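You operate a simulated robot arm through the tools that you are given. There is no shell and no other tool. Be economical: measure what you need, move in short steps, check, and stop when the job is done.

You are at the controls of a simulated robot arm. One attempt, no reset.

Task
Put two of the cream tubs from the brown table on the top of the drawer chest. Fetch the tape roll and set it on the wooden table. Do these in any order.

Only the result counts: the job must be done as asked and must still hold three seconds after the hand-in. Knocking over, shifting, dropping, spilling or breaking anything else fails it.

Robot
A 6-joint arm with a two-finger gripper on a trunk, on a base that drives. Base frame: it is fixed to the floor where the robot stands at the start and does not move with it; the origin is under the middle of the robot, x ahead of it, y to its left, z up. Readings come in m, degrees, newtons and seconds.
With the tool pointing down near the work surface it reaches from about 0.24 to 0.48 m from the robot's upright axis, wherever it stands. Its first joint turns from -115.0 to 115.0 degrees. Places, roughly: tape roll [0.5, 1.25, 1]; top of the drawer chest [0.8, -4.7, 0.8]; wooden table [4.1, 3.8, 0.8]. Payload 2.1 kg.
The tool frame sits at the grasp point between the pads (the TCP): z along the fingers, y along the line on which they close. The tips reach 0.02 m beyond it. The gripper opens to 0.1 m. The gripper's body begins 0.063 m behind the TCP.
Orientation is that of the tool frame in the base frame, as a unit quaternion [x, y, z, w]. With the fingers straight down and closing along the base's y, the tool's x points along the base's -x, its y along +y and its z along -z.

Tools
- The arm moves only by the tool send_rows. Its argument "plan" is a list of rows, each a list of 7 numbers: the shift along the tool's x, y, z in m, then the turn, a rotation vector about the tool's x, y, z in degrees, then the finger opening in m, from 0 to 0.1. In form: [[x, y, z, ax, ay, az, claw], ...]. A call has 1 to 12 rows; each row is the pose to reach, as a shift and turn from the pose commanded when the call began, along the tool's axes at that moment. Each row takes 0.2 s and may step no farther than 0.05 m and 8.6 degrees from the row before; otherwise, or with a gripper value out of range, the whole call is refused. A pose out of reach is approached as far as the arm can. The call stops where the force on the tool passes 40 N (or 10 N more than at its start, if that is more) or the arm is blocked; 0.2 s more then pass. Each finger travels about 0.153 m/s and halts on what it meets, pressing with about 41 N; the grip force reading is that of the motor and also rises with nothing between the fingers. The clock runs only during rows and for 0.2 s after the last one: add rows that repeat a pose to give the fingers time. The reply holds the time, the measured pose of the TCP, the force on the tool along the base axes, the opening and the grip force, in the units named above and with some noise, with the torque about the TCP (base axes, N m) and any sound that the robot's microphone picked up.
- Cameras (640 x 400 px; columns grow to the right, rows downward): "scene" is now at [0.0003, 0.0905, 1.4004]; the picture's right is [-0.62, -0.78, 0.00], its down [-0.57, 0.45, -0.68] and it looks along [0.53, -0.42, -0.73] (base axes); focal length 280 px, centre (320, 200). "wrist" rides on the gripper at [0.07, -0.019, -0.099] in the tool frame; the picture's right is [0.26, 0.97, 0.00], its down [-0.75, 0.20, -0.63] and it looks along [-0.61, 0.16, 0.78] (tool axes); focal length 230 px, centre (320, 200).
- capture(camera): a new picture of that camera. The clock stands still meanwhile.
- move_column(by): slides the trunk up (or, below 0, down) by that many m; the arm and the scene camera ride with it, the base frame stays. It gives what a move gives, with no picture.
- roll_base(legs): drives the robot by 1 to 6 legs, each [ahead, turn to the left] in m and degrees, along the robot's own axes; the way and the turn of a leg run together, so that a leg with both is an arc; at most 1.5 m and 180 degrees a leg. The arm and the cameras ride along, it lands a little off, and it stops where it bumps. It gives what a move gives.
- head_to(pan, tilt): turns the head with the scene camera to pan (to the left, within 155 degrees either way) and tilt (down, from -29 to 69), counted from straight ahead of the robot. It gives what a move gives.
- probe_pixels(camera, pixels): for up to 12 pixels [column, row] of the newest picture of that camera ("zoom" is the newest enlarged one), the place [x, y, z] in the base frame of the surface seen there, good to about 0.003 m. The clock stands still meanwhile.
- zoom(camera, box): a new picture of the part [left, top, right, bottom] of that camera's present view, enlarged. The clock stands still meanwhile.
- close_job(): hands the job in; it is judged then, once.

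Keep the steps short. Do not move on a guess: measure, check each grasp and each placing, and mend mistakes. In all there are 110 turns and 98 pictures (those below and enlarged ones count). Leave the gripper open and the arm clear of the work at the hand-in unless told otherwise, and finish with a single line.

The tools are called after "Emit:" by a JSON object that holds its "op" and its "data". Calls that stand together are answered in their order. send_rows: Moves the arm, as the interface text tells. Its arguments: {"type":"object","properties":{"plan":{"type":"array"}},"required":["plan"]} The other tools are called the same way: move_column (by) slides the trunk up or down; roll_base (legs) drives the base; head_to (pan, tilt) turns the head that bears the scene camera; capture (camera) takes a picture; probe_pixels (camera, pixels) gives the place of the surface under pixels of a picture; zoom (camera, box) takes an enlarged picture of a part of a camera's view; close_job () hands the job in.

At the start:

```text
t: 0.0
position: [0.2011, -0.2347, 1.0576]
orientation: [0.0, 1.0, 0.0, 0.0]
contact_force: [0.9, 1.8, 0.3]
moment: [0.01, 0.03, -0.03]
grip_width: 0.0998
grip_force: 0.1
trunk travel left (down, up): [-0.609, 0.381]
robot x, y, heading: [0.0015, 0.0034, -0.3]
head pan, tilt: [-38.3, 47.1]
```

scene: 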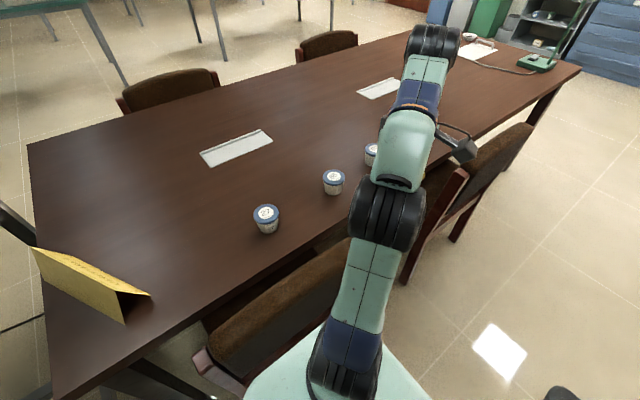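
wrist: 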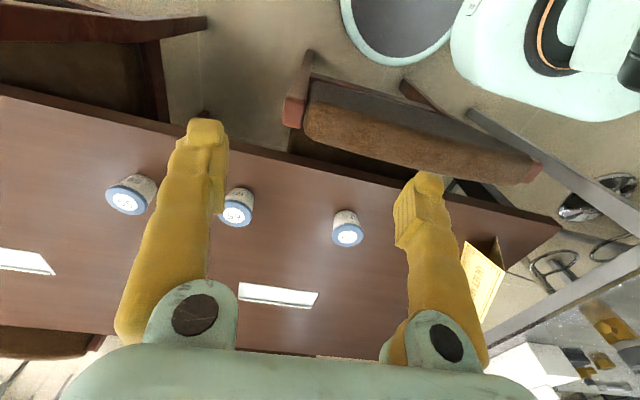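

I see three tubs at scene pixels (265,218), (333,181), (371,152). I measure them and the table.

Emit:
{"op": "probe_pixels", "data": {"camera": "scene", "pixels": [[265, 212], [266, 228], [333, 175], [334, 189], [371, 149], [371, 160], [280, 260], [300, 200], [90, 285], [230, 150], [380, 210], [27, 145]]}}

Emit:
{"op": "zoom", "data": {"camera": "scene", "box": [220, 120, 400, 260]}}

Emit:
{"op": "probe_pixels", "data": {"camera": "wrist", "pixels": [[125, 201], [144, 187], [236, 213], [240, 195], [347, 236], [346, 217]]}}

```text
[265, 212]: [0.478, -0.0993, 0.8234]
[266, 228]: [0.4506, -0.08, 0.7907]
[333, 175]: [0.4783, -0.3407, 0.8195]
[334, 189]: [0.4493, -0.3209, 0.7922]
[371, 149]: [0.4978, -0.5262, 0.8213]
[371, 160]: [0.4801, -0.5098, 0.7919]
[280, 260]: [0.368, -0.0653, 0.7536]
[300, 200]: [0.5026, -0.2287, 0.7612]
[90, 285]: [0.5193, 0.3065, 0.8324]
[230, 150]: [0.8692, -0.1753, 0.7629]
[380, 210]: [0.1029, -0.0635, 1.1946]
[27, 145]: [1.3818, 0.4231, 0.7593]
```

```text
2.86 times, centred on (310, 190) of scene
```

zoom: 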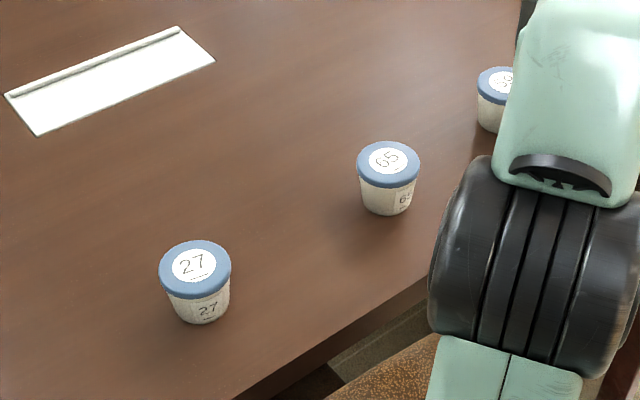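

```text
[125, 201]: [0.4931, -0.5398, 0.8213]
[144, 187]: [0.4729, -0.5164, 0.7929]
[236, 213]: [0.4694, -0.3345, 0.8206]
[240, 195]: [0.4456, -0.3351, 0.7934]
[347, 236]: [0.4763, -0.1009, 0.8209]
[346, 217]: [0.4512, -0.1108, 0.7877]
```

Next I look around: the tape roll to the left, then the route right towards the chest.

Emit:
{"op": "head_to", "data": {"pan": 68, "tilt": 25}}

Emit:
{"op": "capture", "data": {"camera": "scene"}}

Emit:
{"op": "head_to", "data": {"pan": -80, "tilt": 15}}

Emit:
{"op": "capture", "data": {"camera": "scene"}}

Emit:
{"op": "head_to", "data": {"pan": 20, "tilt": 15}}

Emit:
{"op": "capture", "data": {"camera": "scene"}}

Emit:
{"op": "head_to", "data": {"pan": 145, "tilt": 25}}

Emit:
{"op": "capture", "data": {"camera": "scene"}}

Emit:
{"op": "head_to", "data": {"pan": -140, "tilt": 25}}

Emit:
{"op": "capture", "data": {"camera": "scene"}}

```text
t: 1.8
position: [0.2, -0.2364, 1.0576]
orientation: [0.0, 1.0, 0.0, 0.0]
contact_force: [0.5, -0.3, -0.4]
moment: [0.01, 0.04, 0.01]
grip_width: 0.1001
grip_force: 0.0
trunk travel left (down, up): [-0.609, 0.381]
robot x, y, heading: [-0.0009, 0.0001, -0.1]
head pan, tilt: [68.0, 25.0]
```

```text
94 pictures are left
```

scene: 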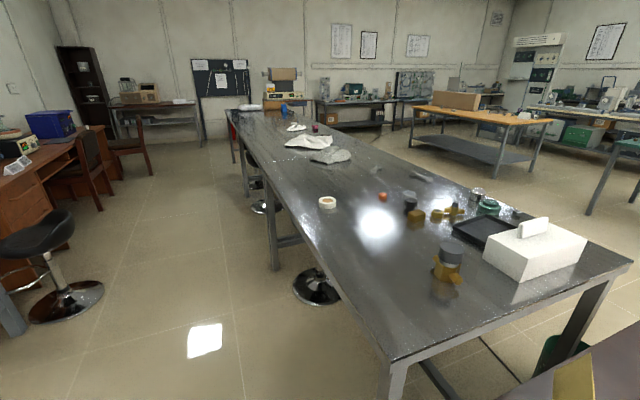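

```text
t: 4.2
position: [0.2001, -0.2353, 1.0572]
orientation: [0.0, 1.0, 0.0, 0.0]
contact_force: [-0.3, -0.3, -0.6]
moment: [0.01, 0.01, 0.0]
grip_width: 0.1001
grip_force: 0.1
trunk travel left (down, up): [-0.609, 0.381]
robot x, y, heading: [0.0026, 0.0013, 0.2]
head pan, tilt: [-80.0, 15.0]
```

```text
93 pictures are left
```

scene: 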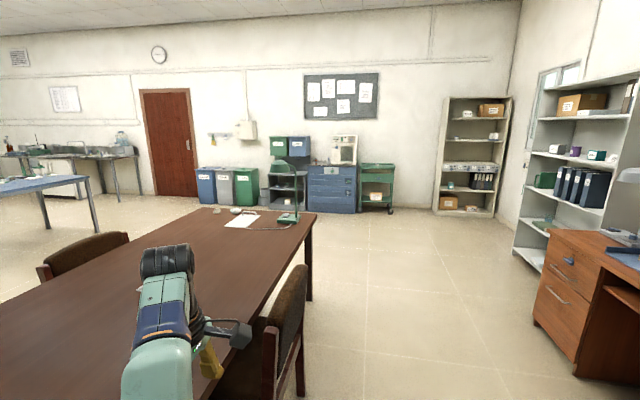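

```text
t: 5.9
position: [0.2004, -0.2343, 1.0578]
orientation: [0.0, 1.0, 0.001, 0.001]
contact_force: [0.2, 0.8, 0.0]
moment: [0.0, 0.0, -0.01]
grip_width: 0.1002
grip_force: 0.1
trunk travel left (down, up): [-0.609, 0.381]
robot x, y, heading: [-0.0003, -0.0041, -0.1]
head pan, tilt: [20.0, 15.0]
```

```text
92 pictures are left
```

scene: 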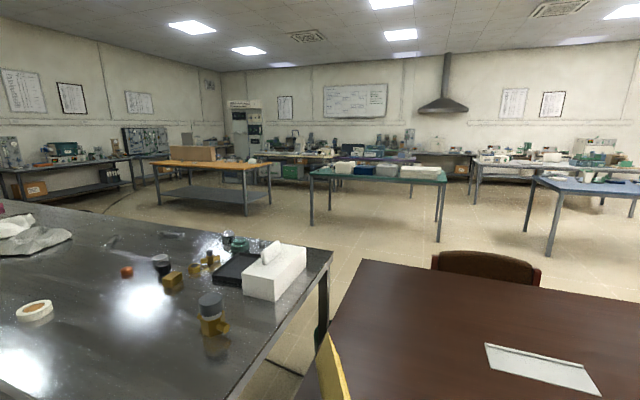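

```text
t: 8.0
position: [0.2015, -0.2333, 1.057]
orientation: [0.0, 1.0, -0.001, 0.0]
contact_force: [-0.3, 0.6, -0.4]
moment: [-0.01, 0.01, -0.01]
grip_width: 0.0999
grip_force: 0.0
trunk travel left (down, up): [-0.609, 0.381]
robot x, y, heading: [-0.0002, 0.0001, -0.0]
head pan, tilt: [145.0, 25.0]
```

```text
91 pictures are left
```

scene: 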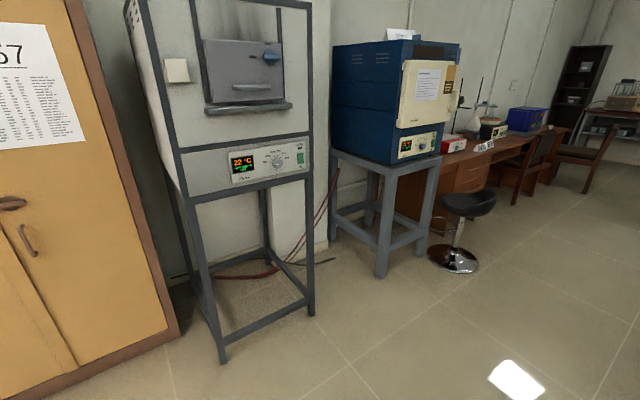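

```text
t: 11.9
position: [0.2012, -0.2348, 1.0583]
orientation: [0.0, 1.0, 0.0, 0.0]
contact_force: [-0.9, 0.1, -0.6]
moment: [-0.01, 0.01, -0.03]
grip_width: 0.0999
grip_force: 0.0
trunk travel left (down, up): [-0.609, 0.381]
robot x, y, heading: [-0.004, 0.0021, -0.0]
head pan, tilt: [-140.0, 25.0]
```

```text
90 pictures are left
```

scene: 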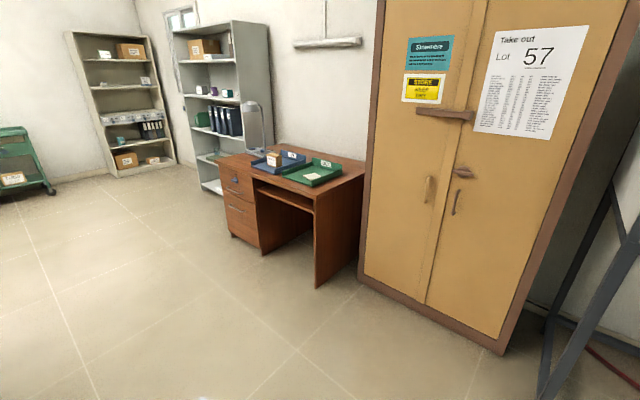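

There is a notice "Take out Lot 57" on the cabinet; I read it in case it matters.

Emit:
{"op": "zoom", "data": {"camera": "scene", "box": [390, 10, 610, 148]}}

Emit:
{"op": "head_to", "data": {"pan": -80, "tilt": 15}}

Emit:
{"op": "zoom", "data": {"camera": "scene", "box": [180, 110, 420, 260]}}

Emit:
{"op": "probe_pixels", "data": {"camera": "zoom", "pixels": [[350, 150], [390, 150], [440, 150], [360, 152], [464, 155], [340, 260], [462, 270], [330, 330], [355, 370], [300, 260], [430, 110], [560, 250]]}}

Emit:
{"op": "capture", "data": {"camera": "scene"}}

Emit:
{"op": "probe_pixels", "data": {"camera": "scene", "pixels": [[310, 300], [305, 397], [320, 215], [292, 225], [312, 212], [215, 212], [340, 350], [380, 220], [535, 322], [575, 375], [100, 235], [300, 268]]}}

```text
2.90 times, centred on (500, 79) of scene
```

zoom: 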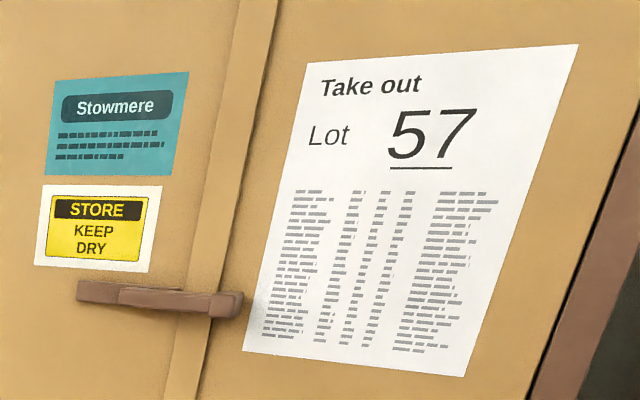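

```text
t: 13.2
position: [0.2001, -0.2348, 1.0573]
orientation: [0.0, 1.0, 0.0, 0.0]
contact_force: [0.4, 0.6, 0.6]
moment: [0.0, 0.0, 0.0]
grip_width: 0.0999
grip_force: 0.0
trunk travel left (down, up): [-0.609, 0.381]
robot x, y, heading: [-0.0049, 0.004, -0.1]
head pan, tilt: [-80.0, 15.0]
```

```text
2.67 times, centred on (300, 185) of scene
```

zoom: 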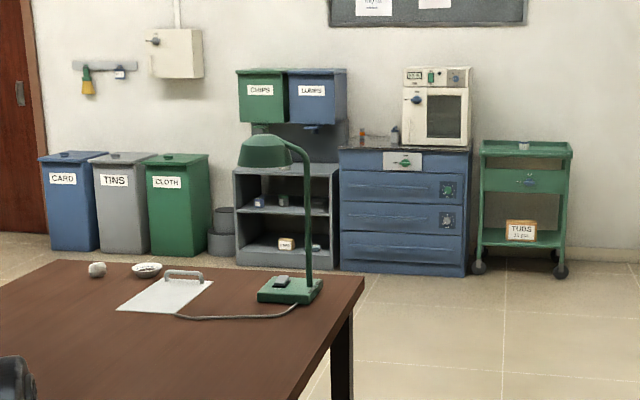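

```text
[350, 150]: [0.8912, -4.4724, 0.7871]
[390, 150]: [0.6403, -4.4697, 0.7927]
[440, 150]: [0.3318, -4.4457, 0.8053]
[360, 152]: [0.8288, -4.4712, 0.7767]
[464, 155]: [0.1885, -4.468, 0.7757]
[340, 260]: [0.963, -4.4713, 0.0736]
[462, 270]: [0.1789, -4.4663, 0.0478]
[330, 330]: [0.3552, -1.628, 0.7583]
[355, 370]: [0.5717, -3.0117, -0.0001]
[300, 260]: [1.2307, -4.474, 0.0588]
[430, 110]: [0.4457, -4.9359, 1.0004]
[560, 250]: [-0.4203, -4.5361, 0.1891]
```

```text
87 pictures are left
```

scene: 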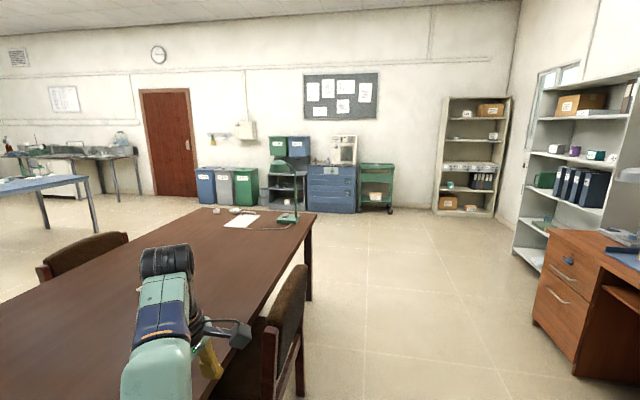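

```text
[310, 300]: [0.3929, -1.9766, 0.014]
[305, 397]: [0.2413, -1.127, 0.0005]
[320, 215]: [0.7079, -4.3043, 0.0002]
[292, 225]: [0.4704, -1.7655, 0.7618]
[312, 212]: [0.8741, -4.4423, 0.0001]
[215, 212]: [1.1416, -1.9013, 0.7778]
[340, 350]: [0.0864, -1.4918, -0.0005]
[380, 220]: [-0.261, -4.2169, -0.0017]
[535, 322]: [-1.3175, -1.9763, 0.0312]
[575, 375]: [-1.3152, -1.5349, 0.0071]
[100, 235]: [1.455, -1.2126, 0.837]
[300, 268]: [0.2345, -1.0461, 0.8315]
```

The note is unrelated to the request (any two tubs). Now I look down at what stands around the base.

Emit:
{"op": "head_to", "data": {"pan": 20, "tilt": 69}}

Emit:
{"op": "capture", "data": {"camera": "scene"}}

Emit:
{"op": "head_to", "data": {"pan": -80, "tilt": 65}}

Emit:
{"op": "capture", "data": {"camera": "scene"}}

```text
t: 14.9
position: [0.2009, -0.2353, 1.0579]
orientation: [0.0, 1.0, 0.0, 0.0]
contact_force: [0.3, 0.7, -0.3]
moment: [-0.01, 0.01, -0.01]
grip_width: 0.0999
grip_force: 0.3
trunk travel left (down, up): [-0.609, 0.381]
robot x, y, heading: [-0.0026, -0.0001, -0.1]
head pan, tilt: [20.0, 68.8]
```

```text
86 pictures are left
```

scene: 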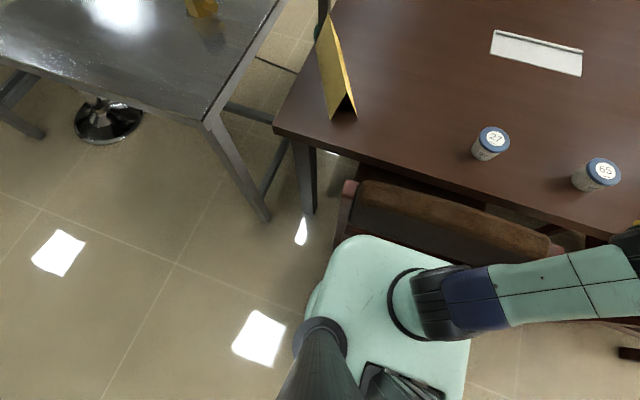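

```text
t: 16.7
position: [0.201, -0.235, 1.0581]
orientation: [0.001, 1.0, 0.0, 0.0]
contact_force: [-0.3, -0.2, 0.5]
moment: [-0.01, 0.0, 0.01]
grip_width: 0.1001
grip_force: 0.1
trunk travel left (down, up): [-0.609, 0.381]
robot x, y, heading: [0.003, -0.0016, -0.2]
head pan, tilt: [-80.0, 65.0]
```

```text
85 pictures are left
```

scene: 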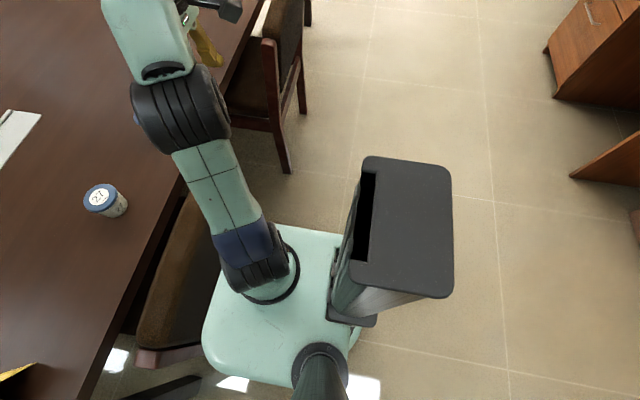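

I probe the near chair, base plate corners and table edge from this view.

Emit:
{"op": "probe_pixels", "data": {"camera": "scene", "pixels": [[210, 365], [345, 240], [278, 228], [300, 380], [190, 350], [215, 240], [168, 260], [285, 165], [265, 55], [300, 110], [410, 230], [140, 200]]}}

```text
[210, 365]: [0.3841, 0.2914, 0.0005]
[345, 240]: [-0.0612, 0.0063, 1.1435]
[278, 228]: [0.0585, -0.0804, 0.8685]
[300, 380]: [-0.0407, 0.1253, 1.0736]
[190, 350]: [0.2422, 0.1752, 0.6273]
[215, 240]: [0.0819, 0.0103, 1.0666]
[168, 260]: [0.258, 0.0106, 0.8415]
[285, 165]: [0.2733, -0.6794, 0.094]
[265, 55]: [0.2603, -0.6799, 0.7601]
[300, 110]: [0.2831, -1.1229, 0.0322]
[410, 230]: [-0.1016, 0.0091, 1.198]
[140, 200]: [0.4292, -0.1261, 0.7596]
```

Tub A (27) at (0.474,-0.100), top z 0.821, looks just reachable. I move above it at present height.

Emit:
{"op": "send_rows", "data": {"plan": [[-0.039, 0.0193, 0, 0, 0, 0, 0.1], [-0.078, 0.0386, 0, 0, 0, 0, 0.1], [-0.117, 0.0579, 0, 0, 0, 0, 0.1], [-0.156, 0.0771, 0, 0, 0, 0, 0.1], [-0.195, 0.0964, 0, 0, 0, 0, 0.1], [-0.234, 0.1157, 0, 0, 0, 0, 0.1], [-0.273, 0.135, 0, 0, 0, 0, 0.1], [-0.273, 0.135, 0, 0, 0, 0, 0.1]]}}

Emit:
{"op": "capture", "data": {"camera": "wrist"}}

Emit:
{"op": "capture", "data": {"camera": "scene"}}

```text
t: 18.5
position: [0.3968, -0.0796, 0.999]
orientation: [0.0, 1.0, 0.0, 0.0]
contact_force: [0.0, -0.4, -0.3]
moment: [0.01, 0.07, 0.0]
grip_width: 0.1003
grip_force: 0.2
out of reach, approached as far as the arm can: row 2, 3, 4, 5, 6, 7, 8
trunk travel left (down, up): [-0.609, 0.381]
robot x, y, heading: [0.0013, -0.0011, -0.3]
head pan, tilt: [-80.0, 65.0]
```

```text
84 pictures are left
```

wrist: 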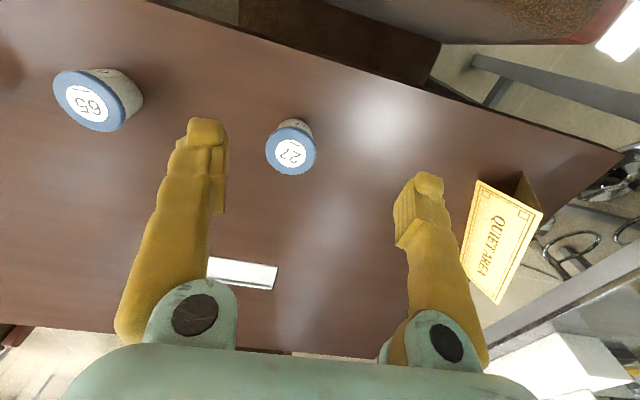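

```text
83 pictures are left
```

scene: 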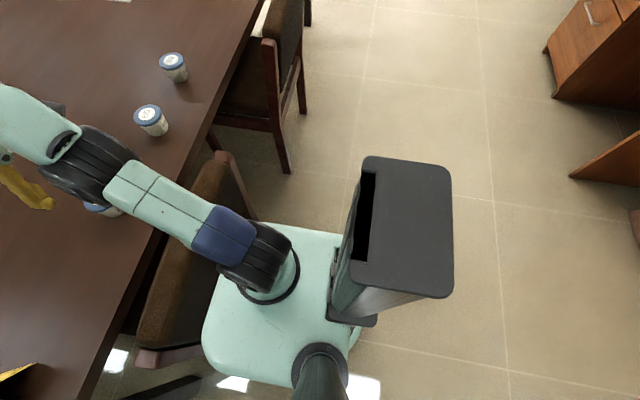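

The arm could not reach that far at this height; I read r≈0.405 at z 1.0. I lower toward z≈0.89 (still above the lid at 0.823) and see how far it gets.

Emit:
{"op": "send_rows", "data": {"plan": [[0, 0, 0.04, 0, 0, 0, 0.1], [0, 0, 0.08, 0, 0, 0, 0.1], [0, 0, 0.11, 0, 0, 0, 0.1], [0, 0, 0.11, 0, 0, 0, 0.1]]}}

```text
t: 19.5
position: [0.3977, -0.0811, 0.8898]
orientation: [0.0, 1.0, 0.0, 0.0]
contact_force: [-0.1, -0.2, -0.1]
moment: [0.02, -0.01, 0.0]
grip_width: 0.0999
grip_force: 0.1
trunk travel left (down, up): [-0.609, 0.381]
robot x, y, heading: [-0.0015, 0.0025, 0.1]
head pan, tilt: [-80.0, 65.0]
```

Now shift ahead to (0.474,-0.100).

Emit:
{"op": "send_rows", "data": {"plan": [[-0.025, -0.007, 0, 0, 0, 0, 0.1], [-0.05, -0.014, 0, 0, 0, 0, 0.1], [-0.077, -0.02, 0, 0, 0, 0, 0.1], [-0.077, -0.02, 0, 0, 0, 0, 0.1]]}}

Emit:
{"op": "capture", "data": {"camera": "wrist"}}

```text
t: 20.5
position: [0.4526, -0.0956, 0.8841]
orientation: [-0.001, 1.0, 0.001, 0.0]
contact_force: [-0.1, 0.7, -0.3]
moment: [0.01, -0.02, 0.01]
grip_width: 0.1001
grip_force: 0.1
out of reach, approached as far as the arm can: row 3, 4
trunk travel left (down, up): [-0.609, 0.381]
robot x, y, heading: [0.0028, -0.0015, -0.1]
head pan, tilt: [-80.0, 65.0]
```

```text
82 pictures are left
```

wrist: 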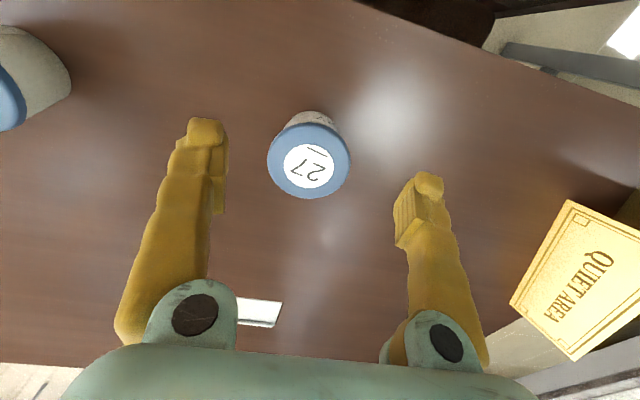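

I measure the lid centre.

Emit:
{"op": "probe_pixels", "data": {"camera": "wrist", "pixels": [[309, 160], [268, 158], [350, 160], [309, 198], [308, 124], [308, 115]]}}

```text
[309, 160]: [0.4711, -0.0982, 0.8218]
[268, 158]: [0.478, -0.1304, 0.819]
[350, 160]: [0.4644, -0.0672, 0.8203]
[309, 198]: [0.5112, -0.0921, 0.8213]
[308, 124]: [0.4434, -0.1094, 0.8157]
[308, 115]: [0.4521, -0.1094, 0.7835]
```

Lid centre (0.473,-0.099), dia about 0.064; fingers straddle it. I descend to z≈0.802 then advance.

Emit:
{"op": "send_rows", "data": {"plan": [[0, -0.003, 0.04, 0, 0, 0, 0.1], [0, -0.003, 0.082, 0, 0, 0, 0.1], [-0.021, -0.003, 0.082, 0, 0, 0, 0.1], [-0.021, -0.003, 0.082, 0, 0, 0, 0.1]]}}

Emit:
{"op": "capture", "data": {"camera": "wrist"}}

```text
t: 21.5
position: [0.4689, -0.0985, 0.8022]
orientation: [-0.001, 1.0, 0.0, 0.001]
contact_force: [-1.4, 0.0, -0.1]
moment: [0.03, 0.02, -0.02]
grip_width: 0.1001
grip_force: 0.0
out of reach, approached as far as the arm can: row 3
trunk travel left (down, up): [-0.609, 0.381]
robot x, y, heading: [0.0009, 0.002, -0.1]
head pan, tilt: [-80.0, 65.0]
```

```text
81 pictures are left
```

wrist: 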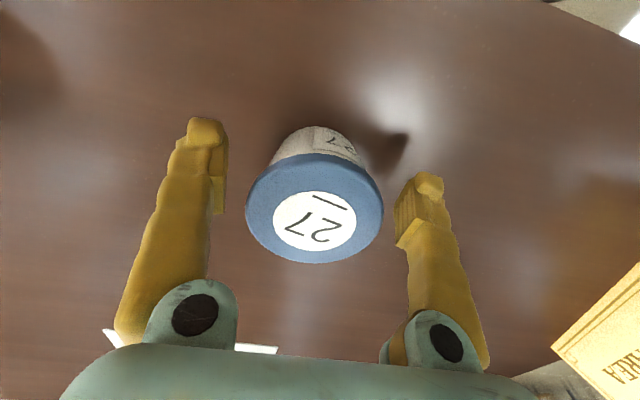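

The fingers straddle the tub. Close.

Emit:
{"op": "send_rows", "data": {"plan": [[0, 0, 0, 0, 0, 0, 0.04], [0, 0, 0, 0, 0, 0, 0.04], [0, 0, 0, 0, 0, 0, 0.04]]}}

Emit:
{"op": "send_rows", "data": {"plan": [[0, 0, -0.03, 0, 0, 0, 0.04], [0, 0, -0.05, 0, 0, 0, 0.04]]}}

Emit:
{"op": "capture", "data": {"camera": "wrist"}}

```text
t: 22.3
position: [0.4705, -0.0993, 0.8018]
orientation: [0.0, 1.0, 0.0, 0.0]
contact_force: [0.8, -0.7, 0.3]
moment: [0.04, -0.1, -0.07]
grip_width: 0.0713
grip_force: 40.3
trunk travel left (down, up): [-0.609, 0.381]
robot x, y, heading: [-0.0021, -0.0, 0.1]
head pan, tilt: [-80.0, 65.0]
```

```text
t: 22.9
position: [0.4623, -0.0959, 0.8508]
orientation: [-0.001, 1.0, 0.0, 0.0]
contact_force: [1.3, -0.8, -1.7]
moment: [0.0, -0.01, 0.02]
grip_width: 0.0715
grip_force: 40.7
out of reach, approached as far as the arm can: row 1, 2
trunk travel left (down, up): [-0.609, 0.381]
robot x, y, heading: [-0.0032, -0.0015, -0.3]
head pan, tilt: [-80.0, 65.0]
```

```text
80 pictures are left
```

wrist: 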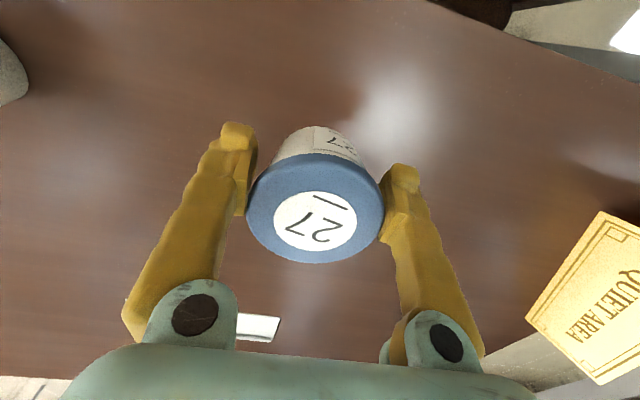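

Tub is held (width 0.0715). I raise the trunk 0.12 and retract the arm.

Emit:
{"op": "move_column", "data": {"by": 0.12}}

Emit:
{"op": "send_rows", "data": {"plan": [[0.04, 0, 0, 0, 0, 0, 0.04], [0.08, 0, 0, 0, 0, 0, 0.04], [0.12, 0, 0, 0, 0, 0, 0.04], [0.16, 0, 0, 0, 0, 0, 0.04], [0.16, 0, 0, 0, 0, 0, 0.04]]}}

Emit:
{"op": "roll_base", "data": {"legs": [[-0.38, 0], [0, -90]]}}

Emit:
{"op": "head_to", "data": {"pan": 0, "tilt": 30}}

Emit:
{"op": "capture", "data": {"camera": "scene"}}

```text
t: 24.4
position: [0.4611, -0.0973, 0.971]
orientation: [0.0, 1.0, 0.0, 0.0]
contact_force: [0.5, -0.1, -1.7]
moment: [-0.02, 0.05, 0.03]
grip_width: 0.0714
grip_force: 40.9
trunk travel left (down, up): [-0.729, 0.261]
robot x, y, heading: [0.0028, 0.0028, -0.1]
head pan, tilt: [-80.0, 65.0]
```

```text
t: 25.6
position: [0.3056, -0.0966, 0.9695]
orientation: [-0.001, 1.0, 0.0, 0.001]
contact_force: [1.2, -0.6, -2.3]
moment: [0.0, 0.0, 0.02]
grip_width: 0.0713
grip_force: 40.5
trunk travel left (down, up): [-0.729, 0.261]
robot x, y, heading: [0.0023, 0.0009, -0.1]
head pan, tilt: [-80.0, 65.0]
```

```text
t: 31.9
position: [-0.4843, -0.302, 0.9709]
orientation: [0.714, 0.7, 0.0, 0.0]
contact_force: [0.3, -0.7, -2.3]
moment: [0.02, 0.02, -0.01]
grip_width: 0.0711
grip_force: 40.4
trunk travel left (down, up): [-0.729, 0.261]
robot x, y, heading: [-0.3855, -0.002, -91.2]
head pan, tilt: [-80.0, 65.0]
```

```text
t: 33.4
position: [-0.4832, -0.3006, 0.9687]
orientation: [0.714, 0.7, 0.0, 0.0]
contact_force: [0.0, 0.1, -1.9]
moment: [0.01, -0.05, -0.06]
grip_width: 0.0711
grip_force: 41.0
trunk travel left (down, up): [-0.729, 0.261]
robot x, y, heading: [-0.3789, 0.0012, -91.1]
head pan, tilt: [0.0, 30.0]
```

```text
79 pictures are left
```

scene: 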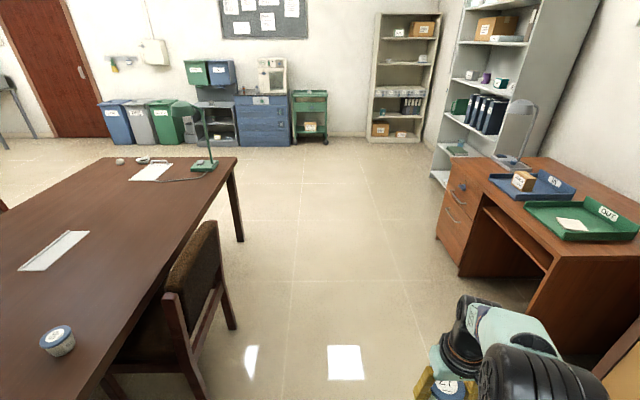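

The aisle is clear. Drive down it and then diagonally to stand before the chest.

Emit:
{"op": "roll_base", "data": {"legs": [[1.4, 1], [1.1, 0], [0, 40], [1.2, 0], [0.4, 0], [0, -40]]}}

Emit:
{"op": "capture", "data": {"camera": "scene"}}

```text
t: 57.4
position: [0.5373, -4.0721, 0.97]
orientation: [0.709, 0.705, 0.001, 0.0]
contact_force: [-0.8, 0.1, -0.5]
moment: [0.04, 0.03, 0.03]
grip_width: 0.0702
grip_force: 41.3
trunk travel left (down, up): [-0.729, 0.261]
robot x, y, heading: [0.6357, -3.7708, -89.9]
head pan, tilt: [0.0, 30.0]
```

```text
78 pictures are left
```

scene: 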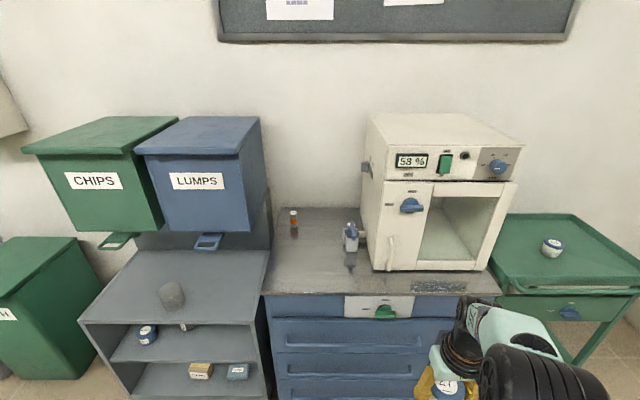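

I measure the free area on the chest's top at (300,270) and surroundings.

Emit:
{"op": "probe_pixels", "data": {"camera": "scene", "pixels": [[290, 280], [320, 270], [345, 285], [270, 290], [294, 234], [350, 250], [376, 268], [385, 285], [300, 250], [470, 290], [425, 287]]}}

Emit:
{"op": "zoom", "data": {"camera": "scene", "box": [250, 190, 410, 310]}}

```text
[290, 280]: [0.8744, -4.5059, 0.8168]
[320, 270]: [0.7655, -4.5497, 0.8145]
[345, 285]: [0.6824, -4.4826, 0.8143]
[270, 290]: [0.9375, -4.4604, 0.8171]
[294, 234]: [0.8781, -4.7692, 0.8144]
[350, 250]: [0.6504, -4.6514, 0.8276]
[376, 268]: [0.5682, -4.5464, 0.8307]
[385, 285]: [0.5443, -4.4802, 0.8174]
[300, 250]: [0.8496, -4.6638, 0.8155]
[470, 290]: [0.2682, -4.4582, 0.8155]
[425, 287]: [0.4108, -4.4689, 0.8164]
```

```text
3.33 times, centred on (330, 250) of scene
```

zoom: 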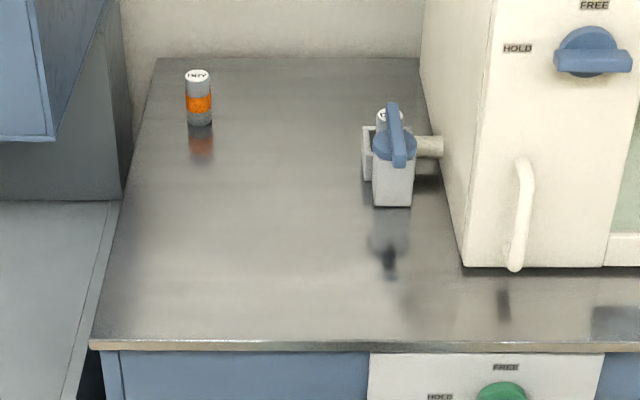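

Top surface z≈0.815. I plan tub one at (0.85,-4.53). Drive ahead 0.37.

Emit:
{"op": "roll_base", "data": {"legs": [[0.37, 0]]}}

```text
t: 59.7
position: [0.5355, -4.4371, 0.9705]
orientation: [0.709, 0.705, 0.0, 0.0]
contact_force: [-0.5, -0.2, -0.7]
moment: [0.01, -0.02, 0.01]
grip_width: 0.0701
grip_force: 41.1
trunk travel left (down, up): [-0.729, 0.261]
robot x, y, heading: [0.6312, -4.1323, -90.3]
head pan, tilt: [0.0, 30.0]
```

I sidestep to x 0.85 first (clear of the oven), then lower the trunk 0.065.

Emit:
{"op": "send_rows", "data": {"plan": [[0, 0.045, 0, 0, 0, 0, 0.04], [0, 0.09, 0, 0, 0, 0, 0.04], [0, 0.135, 0, 0, 0, 0, 0.04], [0, 0.18, 0, 0, 0, 0, 0.04], [0, 0.225, 0, 0, 0, 0, 0.04], [0, 0.27, 0, 0, 0, 0, 0.04], [0, 0.315, 0, 0, 0, 0, 0.04], [0, 0.315, 0, 0, 0, 0, 0.04]]}}

Emit:
{"op": "send_rows", "data": {"plan": [[-0.03, 0, 0.02, 0, 0, 0, 0.04], [-0.06, 0, 0.04, 0, 0, 0, 0.04], [-0.093, 0, 0.05, 0, 0, 0, 0.04], [-0.093, 0, 0.05, 0, 0, 0, 0.04]]}}

Emit:
{"op": "capture", "data": {"camera": "wrist"}}

Emit:
{"op": "capture", "data": {"camera": "scene"}}

```text
t: 61.5
position: [0.8495, -4.441, 0.969]
orientation: [0.709, 0.705, -0.001, 0.0]
contact_force: [-0.3, 0.2, -1.1]
moment: [0.0, -0.05, 0.0]
grip_width: 0.0702
grip_force: 40.8
trunk travel left (down, up): [-0.729, 0.261]
robot x, y, heading: [0.6338, -4.1323, -90.3]
head pan, tilt: [0.0, 30.0]
```

```text
t: 62.5
position: [0.8481, -4.5327, 0.9215]
orientation: [0.709, 0.705, 0.001, -0.001]
contact_force: [0.1, -0.7, -1.3]
moment: [0.02, 0.0, 0.0]
grip_width: 0.0702
grip_force: 41.2
trunk travel left (down, up): [-0.729, 0.261]
robot x, y, heading: [0.635, -4.134, -90.5]
head pan, tilt: [0.0, 30.0]
```

```text
76 pictures are left
```

wrist: 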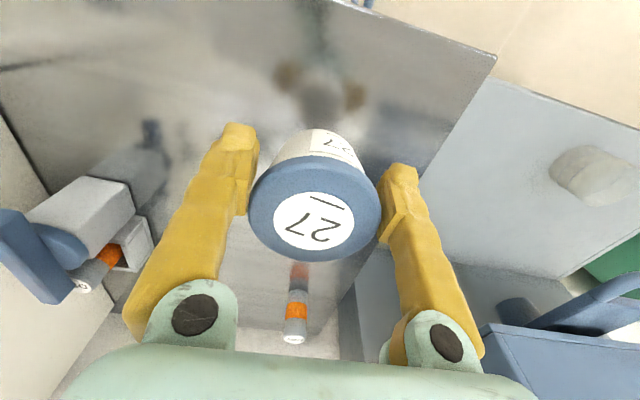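

```text
75 pictures are left
```

scene: 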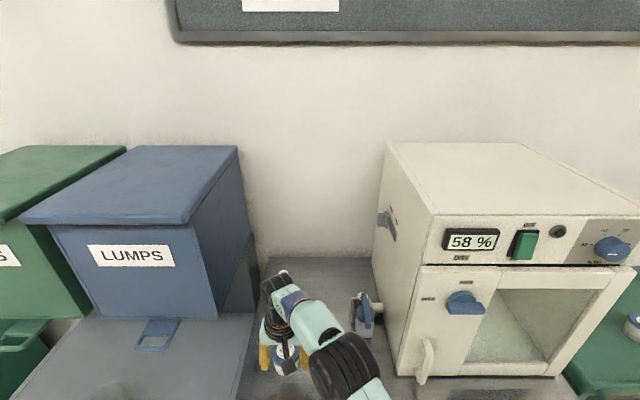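

All clear below. Descend to z≈0.858 and watch the force.

Emit:
{"op": "send_rows", "data": {"plan": [[0, 0, 0.03, 0, 0, 0, 0.04], [0, 0, 0.05, 0, 0, 0, 0.04], [0, 0, 0.06, 0, 0, 0, 0.04], [0, 0, 0.063, 0, 0, 0, 0.04], [0, 0, 0.063, 0, 0, 0, 0.04]]}}

```text
t: 63.7
position: [0.8487, -4.5305, 0.861]
orientation: [0.709, 0.705, -0.002, 0.005]
contact_force: [2.1, -5.8, 25.8]
moment: [-0.36, 0.57, 0.13]
grip_width: 0.0704
grip_force: 40.8
trunk travel left (down, up): [-0.729, 0.261]
robot x, y, heading: [0.6331, -4.1318, -90.4]
head pan, tilt: [0.0, 30.0]
```

It is resting (25 N up). I ease up 2 mm and open, then rise.

Emit:
{"op": "send_rows", "data": {"plan": [[0, 0, -0.002, 0, 0, 0, 0.04], [0, 0, -0.002, 0, 0, 0, 0.1], [0, 0, -0.002, 0, 0, 0, 0.1], [0, 0, -0.002, 0, 0, 0, 0.1]]}}

Emit:
{"op": "send_rows", "data": {"plan": [[0, 0, -0.03, 0, 0, 0, 0.1], [0, 0, -0.07, 0, 0, 0, 0.1], [0, 0, -0.1, 0, 0, 0, 0.1], [0.04, 0, -0.11, 0, 0, 0, 0.1], [0.08, 0, -0.11, 0, 0, 0, 0.1], [0.12, 0, -0.11, 0, 0, 0, 0.1]]}}

Emit:
{"op": "capture", "data": {"camera": "wrist"}}

```text
t: 64.7
position: [0.8504, -4.532, 0.86]
orientation: [0.709, 0.705, -0.001, 0.0]
contact_force: [-0.4, -0.8, 0.0]
moment: [0.01, 0.04, 0.01]
grip_width: 0.1
grip_force: 0.1
trunk travel left (down, up): [-0.729, 0.261]
robot x, y, heading: [0.6314, -4.1326, -90.1]
head pan, tilt: [0.0, 30.0]
```

```text
t: 66.1
position: [0.8514, -4.4076, 0.9706]
orientation: [0.709, 0.705, -0.001, 0.002]
contact_force: [-0.6, 0.4, 0.3]
moment: [-0.01, -0.02, -0.05]
grip_width: 0.1
grip_force: 0.0
trunk travel left (down, up): [-0.729, 0.261]
robot x, y, heading: [0.6338, -4.1353, -90.1]
head pan, tilt: [0.0, 30.0]
```

```text
74 pictures are left
```

wrist: 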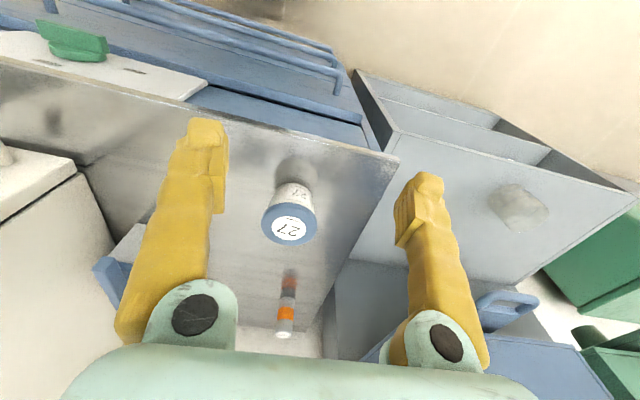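

Tub 27 stands upright. I reverse along the same route back to the table, aiming at y≈-0.33.

Emit:
{"op": "roll_base", "data": {"legs": [[-0.37, 0], [0, 40], [-1.2, 0], [-0.4, 0], [0, -40]]}}

```text
t: 80.0
position: [-0.1719, -2.8211, 0.9688]
orientation: [0.706, 0.708, 0.0, 0.001]
contact_force: [-0.4, -0.7, -0.4]
moment: [0.0, -0.01, -0.03]
grip_width: 0.1001
grip_force: 0.1
trunk travel left (down, up): [-0.729, 0.261]
robot x, y, heading: [-0.3928, -2.5451, -89.9]
head pan, tilt: [0.0, 30.0]
```

Emit:
{"op": "roll_base", "data": {"legs": [[-1.2, 0], [-1.02, 0], [0, 90]]}}

Emit:
{"op": "head_to", "data": {"pan": 0, "tilt": 55}}

Emit:
{"op": "capture", "data": {"camera": "scene"}}

```text
t: 94.6
position: [-0.1567, -0.1225, 0.9687]
orientation: [-0.006, 1.0, 0.0, 0.0]
contact_force: [0.3, 0.7, 0.4]
moment: [0.01, 0.04, -0.02]
grip_width: 0.0999
grip_force: 0.1
trunk travel left (down, up): [-0.729, 0.261]
robot x, y, heading: [-0.4286, -0.3485, 0.8]
head pan, tilt: [0.0, 30.0]
```

```text
t: 95.5
position: [-0.156, -0.1219, 0.969]
orientation: [-0.006, 1.0, -0.001, -0.001]
contact_force: [0.4, -0.2, -0.5]
moment: [0.01, 0.01, -0.05]
grip_width: 0.1
grip_force: 0.1
trunk travel left (down, up): [-0.729, 0.261]
robot x, y, heading: [-0.4278, -0.3449, 0.8]
head pan, tilt: [0.0, 55.0]
```

```text
73 pictures are left
```

scene: 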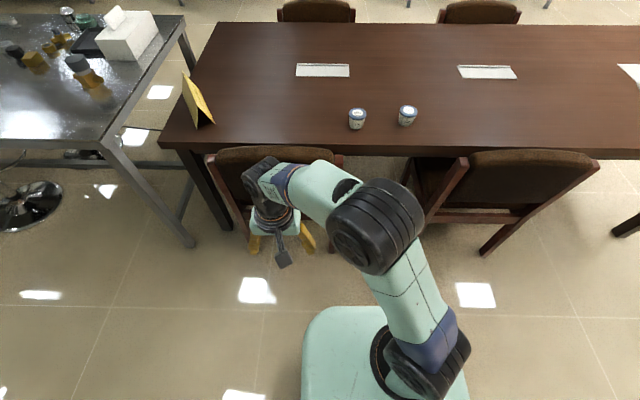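

Both tubs 65 and the third remain in place at (357,118), (407,115). Drive ahead 0.42 to x≈0.

Emit:
{"op": "roll_base", "data": {"legs": [[0.425, -0.8]]}}

```text
t: 98.2
position: [0.2725, -0.1184, 0.9693]
orientation: [-0.003, 1.0, 0.001, 0.0]
contact_force: [1.0, 0.4, -0.1]
moment: [0.0, -0.03, -0.03]
grip_width: 0.1001
grip_force: 0.0
trunk travel left (down, up): [-0.729, 0.261]
robot x, y, heading: [-0.0016, -0.342, 0.2]
head pan, tilt: [0.0, 55.0]
```

Move the hand to (0.44,-0.337), then lower the trunk 0.08, then look.

Emit:
{"op": "send_rows", "data": {"plan": [[-0.028, -0.0365, 0, 0, 0, 0, 0.1], [-0.056, -0.073, 0, 0, 0, 0, 0.1], [-0.084, -0.1095, 0, 0, 0, 0, 0.1], [-0.112, -0.146, 0, 0, 0, 0, 0.1], [-0.14, -0.1825, 0, 0, 0, 0, 0.1], [-0.168, -0.219, 0, 0, 0, 0, 0.1], [-0.168, -0.219, 0, 0, 0, 0, 0.1]]}}

Emit:
{"op": "move_column", "data": {"by": -0.09}}

Emit:
{"op": "capture", "data": {"camera": "wrist"}}

```text
t: 99.8
position: [0.4424, -0.3362, 0.9672]
orientation: [-0.004, 1.0, -0.001, 0.0]
contact_force: [-0.1, 0.0, -0.3]
moment: [0.0, -0.02, -0.02]
grip_width: 0.1
grip_force: 0.0
trunk travel left (down, up): [-0.729, 0.261]
robot x, y, heading: [-0.0005, -0.3435, 0.5]
head pan, tilt: [0.0, 55.0]
```

```text
t: 101.0
position: [0.4423, -0.3358, 0.8767]
orientation: [-0.003, 1.0, 0.0, 0.0]
contact_force: [0.3, 1.2, 0.2]
moment: [0.01, -0.04, -0.01]
grip_width: 0.1
grip_force: 0.1
trunk travel left (down, up): [-0.639, 0.351]
robot x, y, heading: [-0.0021, -0.3427, 0.6]
head pan, tilt: [0.0, 55.0]
```

```text
72 pictures are left
```

wrist: 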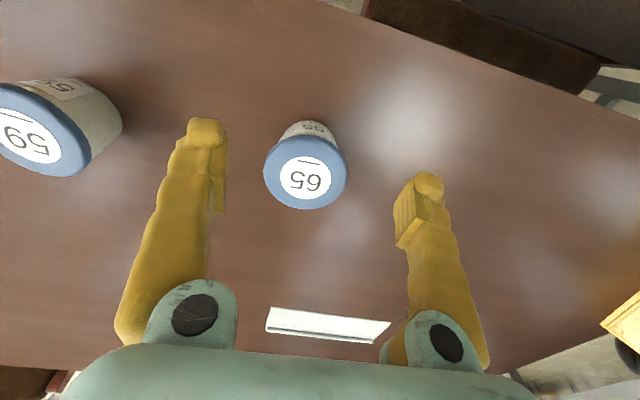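

Emit:
{"op": "probe_pixels", "data": {"camera": "wrist", "pixels": [[305, 175], [265, 173], [346, 172], [305, 207], [302, 139]]}}

```text
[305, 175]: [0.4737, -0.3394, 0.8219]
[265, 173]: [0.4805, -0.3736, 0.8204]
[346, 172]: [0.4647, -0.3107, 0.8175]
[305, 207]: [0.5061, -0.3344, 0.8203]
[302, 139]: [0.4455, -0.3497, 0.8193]
```

Lid centre (0.474,-0.341). Descend to 0.802, then advance and close.

Emit:
{"op": "send_rows", "data": {"plan": [[0, -0.005, 0.04, 0, 0, 0, 0.1], [0, -0.005, 0.075, 0, 0, 0, 0.1], [-0.018, -0.005, 0.075, 0, 0, 0, 0.1], [-0.031, -0.005, 0.075, 0, 0, 0, 0.1], [-0.031, -0.005, 0.075, 0, 0, 0, 0.1]]}}

Emit:
{"op": "capture", "data": {"camera": "wrist"}}

```text
t: 102.2
position: [0.4734, -0.34, 0.8021]
orientation: [-0.004, 1.0, 0.0, -0.001]
contact_force: [0.1, -0.6, 0.0]
moment: [-0.01, 0.01, 0.02]
grip_width: 0.1003
grip_force: 0.0
trunk travel left (down, up): [-0.639, 0.351]
robot x, y, heading: [0.0001, -0.3462, 0.5]
head pan, tilt: [0.0, 55.0]
```

```text
71 pictures are left
```

wrist: 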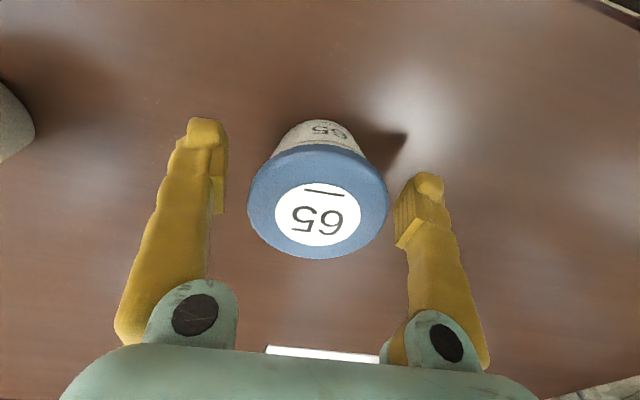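

Centred. Close and lift with the trunk.

Emit:
{"op": "send_rows", "data": {"plan": [[0, 0, 0, 0, 0, 0, 0.04], [0, 0, 0, 0, 0, 0, 0.04], [0, 0, 0, 0, 0, 0, 0.04]]}}

Emit:
{"op": "move_column", "data": {"by": 0.168}}

Emit:
{"op": "send_rows", "data": {"plan": [[0.04, 0, 0, 0, 0, 0, 0.04], [0.08, 0, 0, 0, 0, 0, 0.04], [0.12, 0, 0, 0, 0, 0, 0.04], [0.16, 0, 0, 0, 0, 0, 0.04], [0.16, 0, 0, 0, 0, 0, 0.04]]}}

Emit:
{"op": "capture", "data": {"camera": "wrist"}}

```text
t: 103.0
position: [0.4732, -0.3403, 0.8009]
orientation: [-0.003, 1.0, 0.0, 0.0]
contact_force: [-0.6, 1.2, -0.8]
moment: [-0.01, 0.03, -0.03]
grip_width: 0.0719
grip_force: 40.7
trunk travel left (down, up): [-0.639, 0.351]
robot x, y, heading: [0.0035, -0.3454, 0.3]
head pan, tilt: [0.0, 55.0]
```

```text
t: 104.9
position: [0.4728, -0.3387, 0.9704]
orientation: [-0.003, 1.0, 0.001, -0.001]
contact_force: [-0.8, -0.1, -2.0]
moment: [-0.01, 0.04, -0.01]
grip_width: 0.0714
grip_force: 40.8
trunk travel left (down, up): [-0.807, 0.183]
robot x, y, heading: [0.0001, -0.3415, 0.6]
head pan, tilt: [0.0, 55.0]
```

```text
t: 106.1
position: [0.3143, -0.3405, 0.9694]
orientation: [-0.004, 1.0, 0.0, 0.001]
contact_force: [0.2, 0.3, -0.7]
moment: [0.0, 0.01, 0.02]
grip_width: 0.0718
grip_force: 41.2
trunk travel left (down, up): [-0.807, 0.183]
robot x, y, heading: [0.0031, -0.3419, 0.5]
head pan, tilt: [0.0, 55.0]
```

```text
70 pictures are left
```

wrist: 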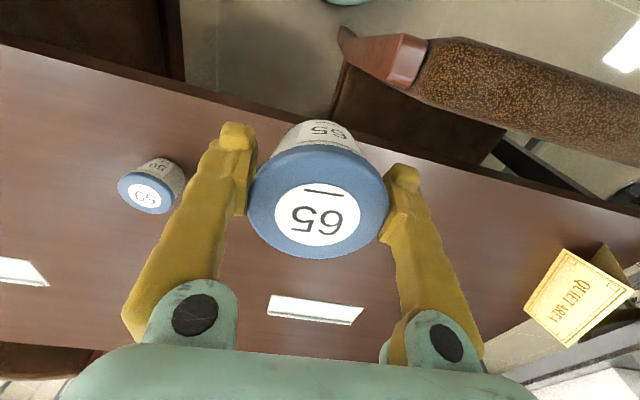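

Held. Drive back 0.39, turn right 90, and repeat the route.

Emit:
{"op": "roll_base", "data": {"legs": [[-0.39, -0.5], [0, -90], [1.2, 0], [1.0, 0], [0, 40]]}}

```text
t: 124.7
position: [-0.248, -2.7804, 0.9685]
orientation: [0.438, 0.899, 0.0, 0.0]
contact_force: [0.4, 0.4, -1.6]
moment: [0.0, 0.02, -0.02]
grip_width: 0.0712
grip_force: 41.1
trunk travel left (down, up): [-0.807, 0.183]
robot x, y, heading: [-0.4434, -2.5323, -51.9]
head pan, tilt: [0.0, 55.0]
```

Emit:
{"op": "roll_base", "data": {"legs": [[1.2, 0], [0.5, 0], [0, -38]]}}

Emit:
{"op": "capture", "data": {"camera": "scene"}}

```text
t: 134.9
position: [0.552, -4.1731, 0.9685]
orientation: [0.717, 0.697, 0.001, 0.0]
contact_force: [0.4, 0.4, -1.6]
moment: [-0.05, -0.01, -0.02]
grip_width: 0.0709
grip_force: 41.0
trunk travel left (down, up): [-0.807, 0.183]
robot x, y, heading: [0.5633, -3.8617, -91.7]
head pan, tilt: [0.0, 55.0]
```

```text
69 pictures are left
```

scene: 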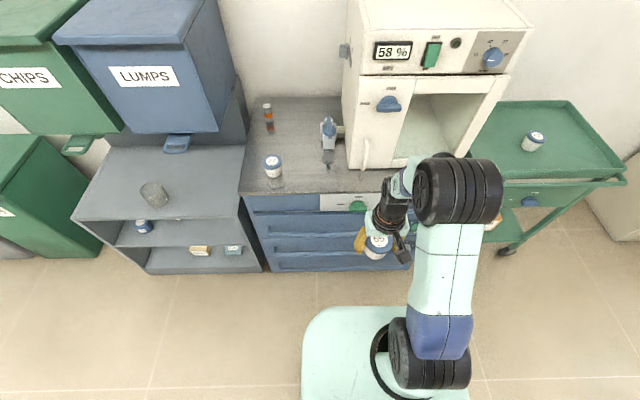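

I sidestep the hand to x≈0.72 now and probe tub 27 and the valve.

Emit:
{"op": "send_rows", "data": {"plan": [[0, 0.04, 0, 0, 0, 0, 0.04], [0, 0.08, 0, 0, 0, 0, 0.04], [0, 0.12, 0, 0, 0, 0, 0.04], [0, 0.168, 0, 0, 0, 0, 0.04], [0, 0.168, 0, 0, 0, 0, 0.04]]}}

Emit:
{"op": "probe_pixels", "data": {"camera": "scene", "pixels": [[272, 160], [280, 165], [328, 135], [324, 140], [328, 150], [364, 160], [310, 180], [318, 186]]}}

Emit:
{"op": "roll_base", "data": {"legs": [[0.27, 0]]}}

```text
t: 136.1
position: [0.7196, -4.1767, 0.9692]
orientation: [0.717, 0.697, 0.0, -0.001]
contact_force: [0.0, 0.0, -1.9]
moment: [-0.01, -0.05, 0.01]
grip_width: 0.0706
grip_force: 41.3
trunk travel left (down, up): [-0.807, 0.183]
robot x, y, heading: [0.5622, -3.8589, -91.6]
head pan, tilt: [0.0, 55.0]
```

```text
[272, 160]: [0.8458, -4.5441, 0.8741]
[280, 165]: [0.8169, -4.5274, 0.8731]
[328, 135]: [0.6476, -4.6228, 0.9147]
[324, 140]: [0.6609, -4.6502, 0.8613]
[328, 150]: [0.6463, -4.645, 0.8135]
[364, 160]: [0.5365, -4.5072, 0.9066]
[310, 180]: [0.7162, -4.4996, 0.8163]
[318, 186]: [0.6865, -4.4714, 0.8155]
```

```text
t: 138.0
position: [0.7108, -4.4504, 0.9693]
orientation: [0.718, 0.696, -0.001, 0.001]
contact_force: [0.4, -0.1, -1.9]
moment: [0.01, -0.01, -0.01]
grip_width: 0.0706
grip_force: 41.0
trunk travel left (down, up): [-0.807, 0.183]
robot x, y, heading: [0.5566, -4.1325, -91.5]
head pan, tilt: [0.0, 55.0]
```

Move to (0.725,-4.515) and down to z 0.92, check, then lower.

Emit:
{"op": "send_rows", "data": {"plan": [[-0.035, 0.008, 0.02, 0, 0, 0, 0.04], [-0.065, 0.016, 0.04, 0, 0, 0, 0.04], [-0.065, 0.016, 0.05, 0, 0, 0, 0.04], [-0.065, 0.016, 0.05, 0, 0, 0, 0.04]]}}

Emit:
{"op": "capture", "data": {"camera": "wrist"}}

```text
t: 139.0
position: [0.7252, -4.5187, 0.9178]
orientation: [0.718, 0.696, -0.001, 0.0]
contact_force: [0.2, 0.3, -0.5]
moment: [-0.02, -0.01, -0.01]
grip_width: 0.0706
grip_force: 41.0
trunk travel left (down, up): [-0.807, 0.183]
robot x, y, heading: [0.5575, -4.1363, -91.9]
head pan, tilt: [0.0, 55.0]
```

```text
68 pictures are left
```

wrist: 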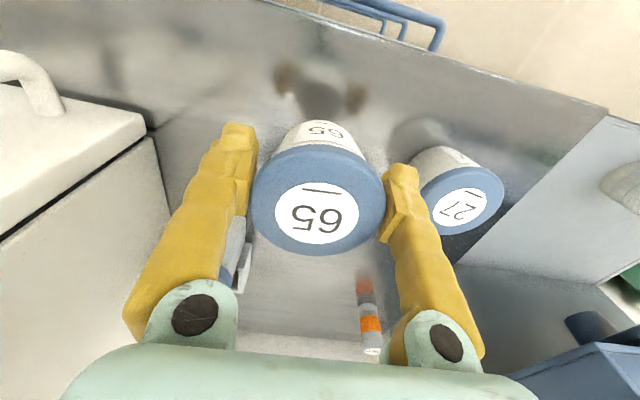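

Clear on both sides; I lower to z≈0.859, shifting 6 mm away from tub 27.

Emit:
{"op": "send_rows", "data": {"plan": [[0, -0.006, 0.03, 0, 0, 0, 0.04], [0, -0.006, 0.05, 0, 0, 0, 0.04], [0, -0.006, 0.056, 0, 0, 0, 0.04], [0, -0.006, 0.059, 0, 0, 0, 0.04], [0, -0.006, 0.059, 0, 0, 0, 0.04]]}}

```text
t: 140.2
position: [0.72, -4.5163, 0.8598]
orientation: [0.718, 0.696, 0.0, 0.0]
contact_force: [0.5, -0.6, -0.9]
moment: [-0.02, 0.03, 0.02]
grip_width: 0.0705
grip_force: 41.2
trunk travel left (down, up): [-0.807, 0.183]
robot x, y, heading: [0.5555, -4.1333, -91.8]
head pan, tilt: [0.0, 55.0]
```

No contact yet; lower a few mm more.

Emit:
{"op": "send_rows", "data": {"plan": [[0, 0, 0.002, 0, 0, 0, 0.04], [0, 0, 0.004, 0, 0, 0, 0.04], [0, 0, 0.004, 0, 0, 0, 0.04]]}}

```text
t: 141.1
position: [0.7199, -4.5161, 0.8602]
orientation: [0.718, 0.696, -0.002, 0.005]
contact_force: [-2.4, 4.3, 19.5]
moment: [0.47, 0.39, -0.04]
grip_width: 0.0702
grip_force: 40.8
trunk travel left (down, up): [-0.807, 0.183]
robot x, y, heading: [0.5487, -4.1334, -91.4]
head pan, tilt: [0.0, 55.0]
stopped in row 3: the force on the tool passed its limit at 41 N (the readings are from after the stop); the commanded pose is now the measured one
```

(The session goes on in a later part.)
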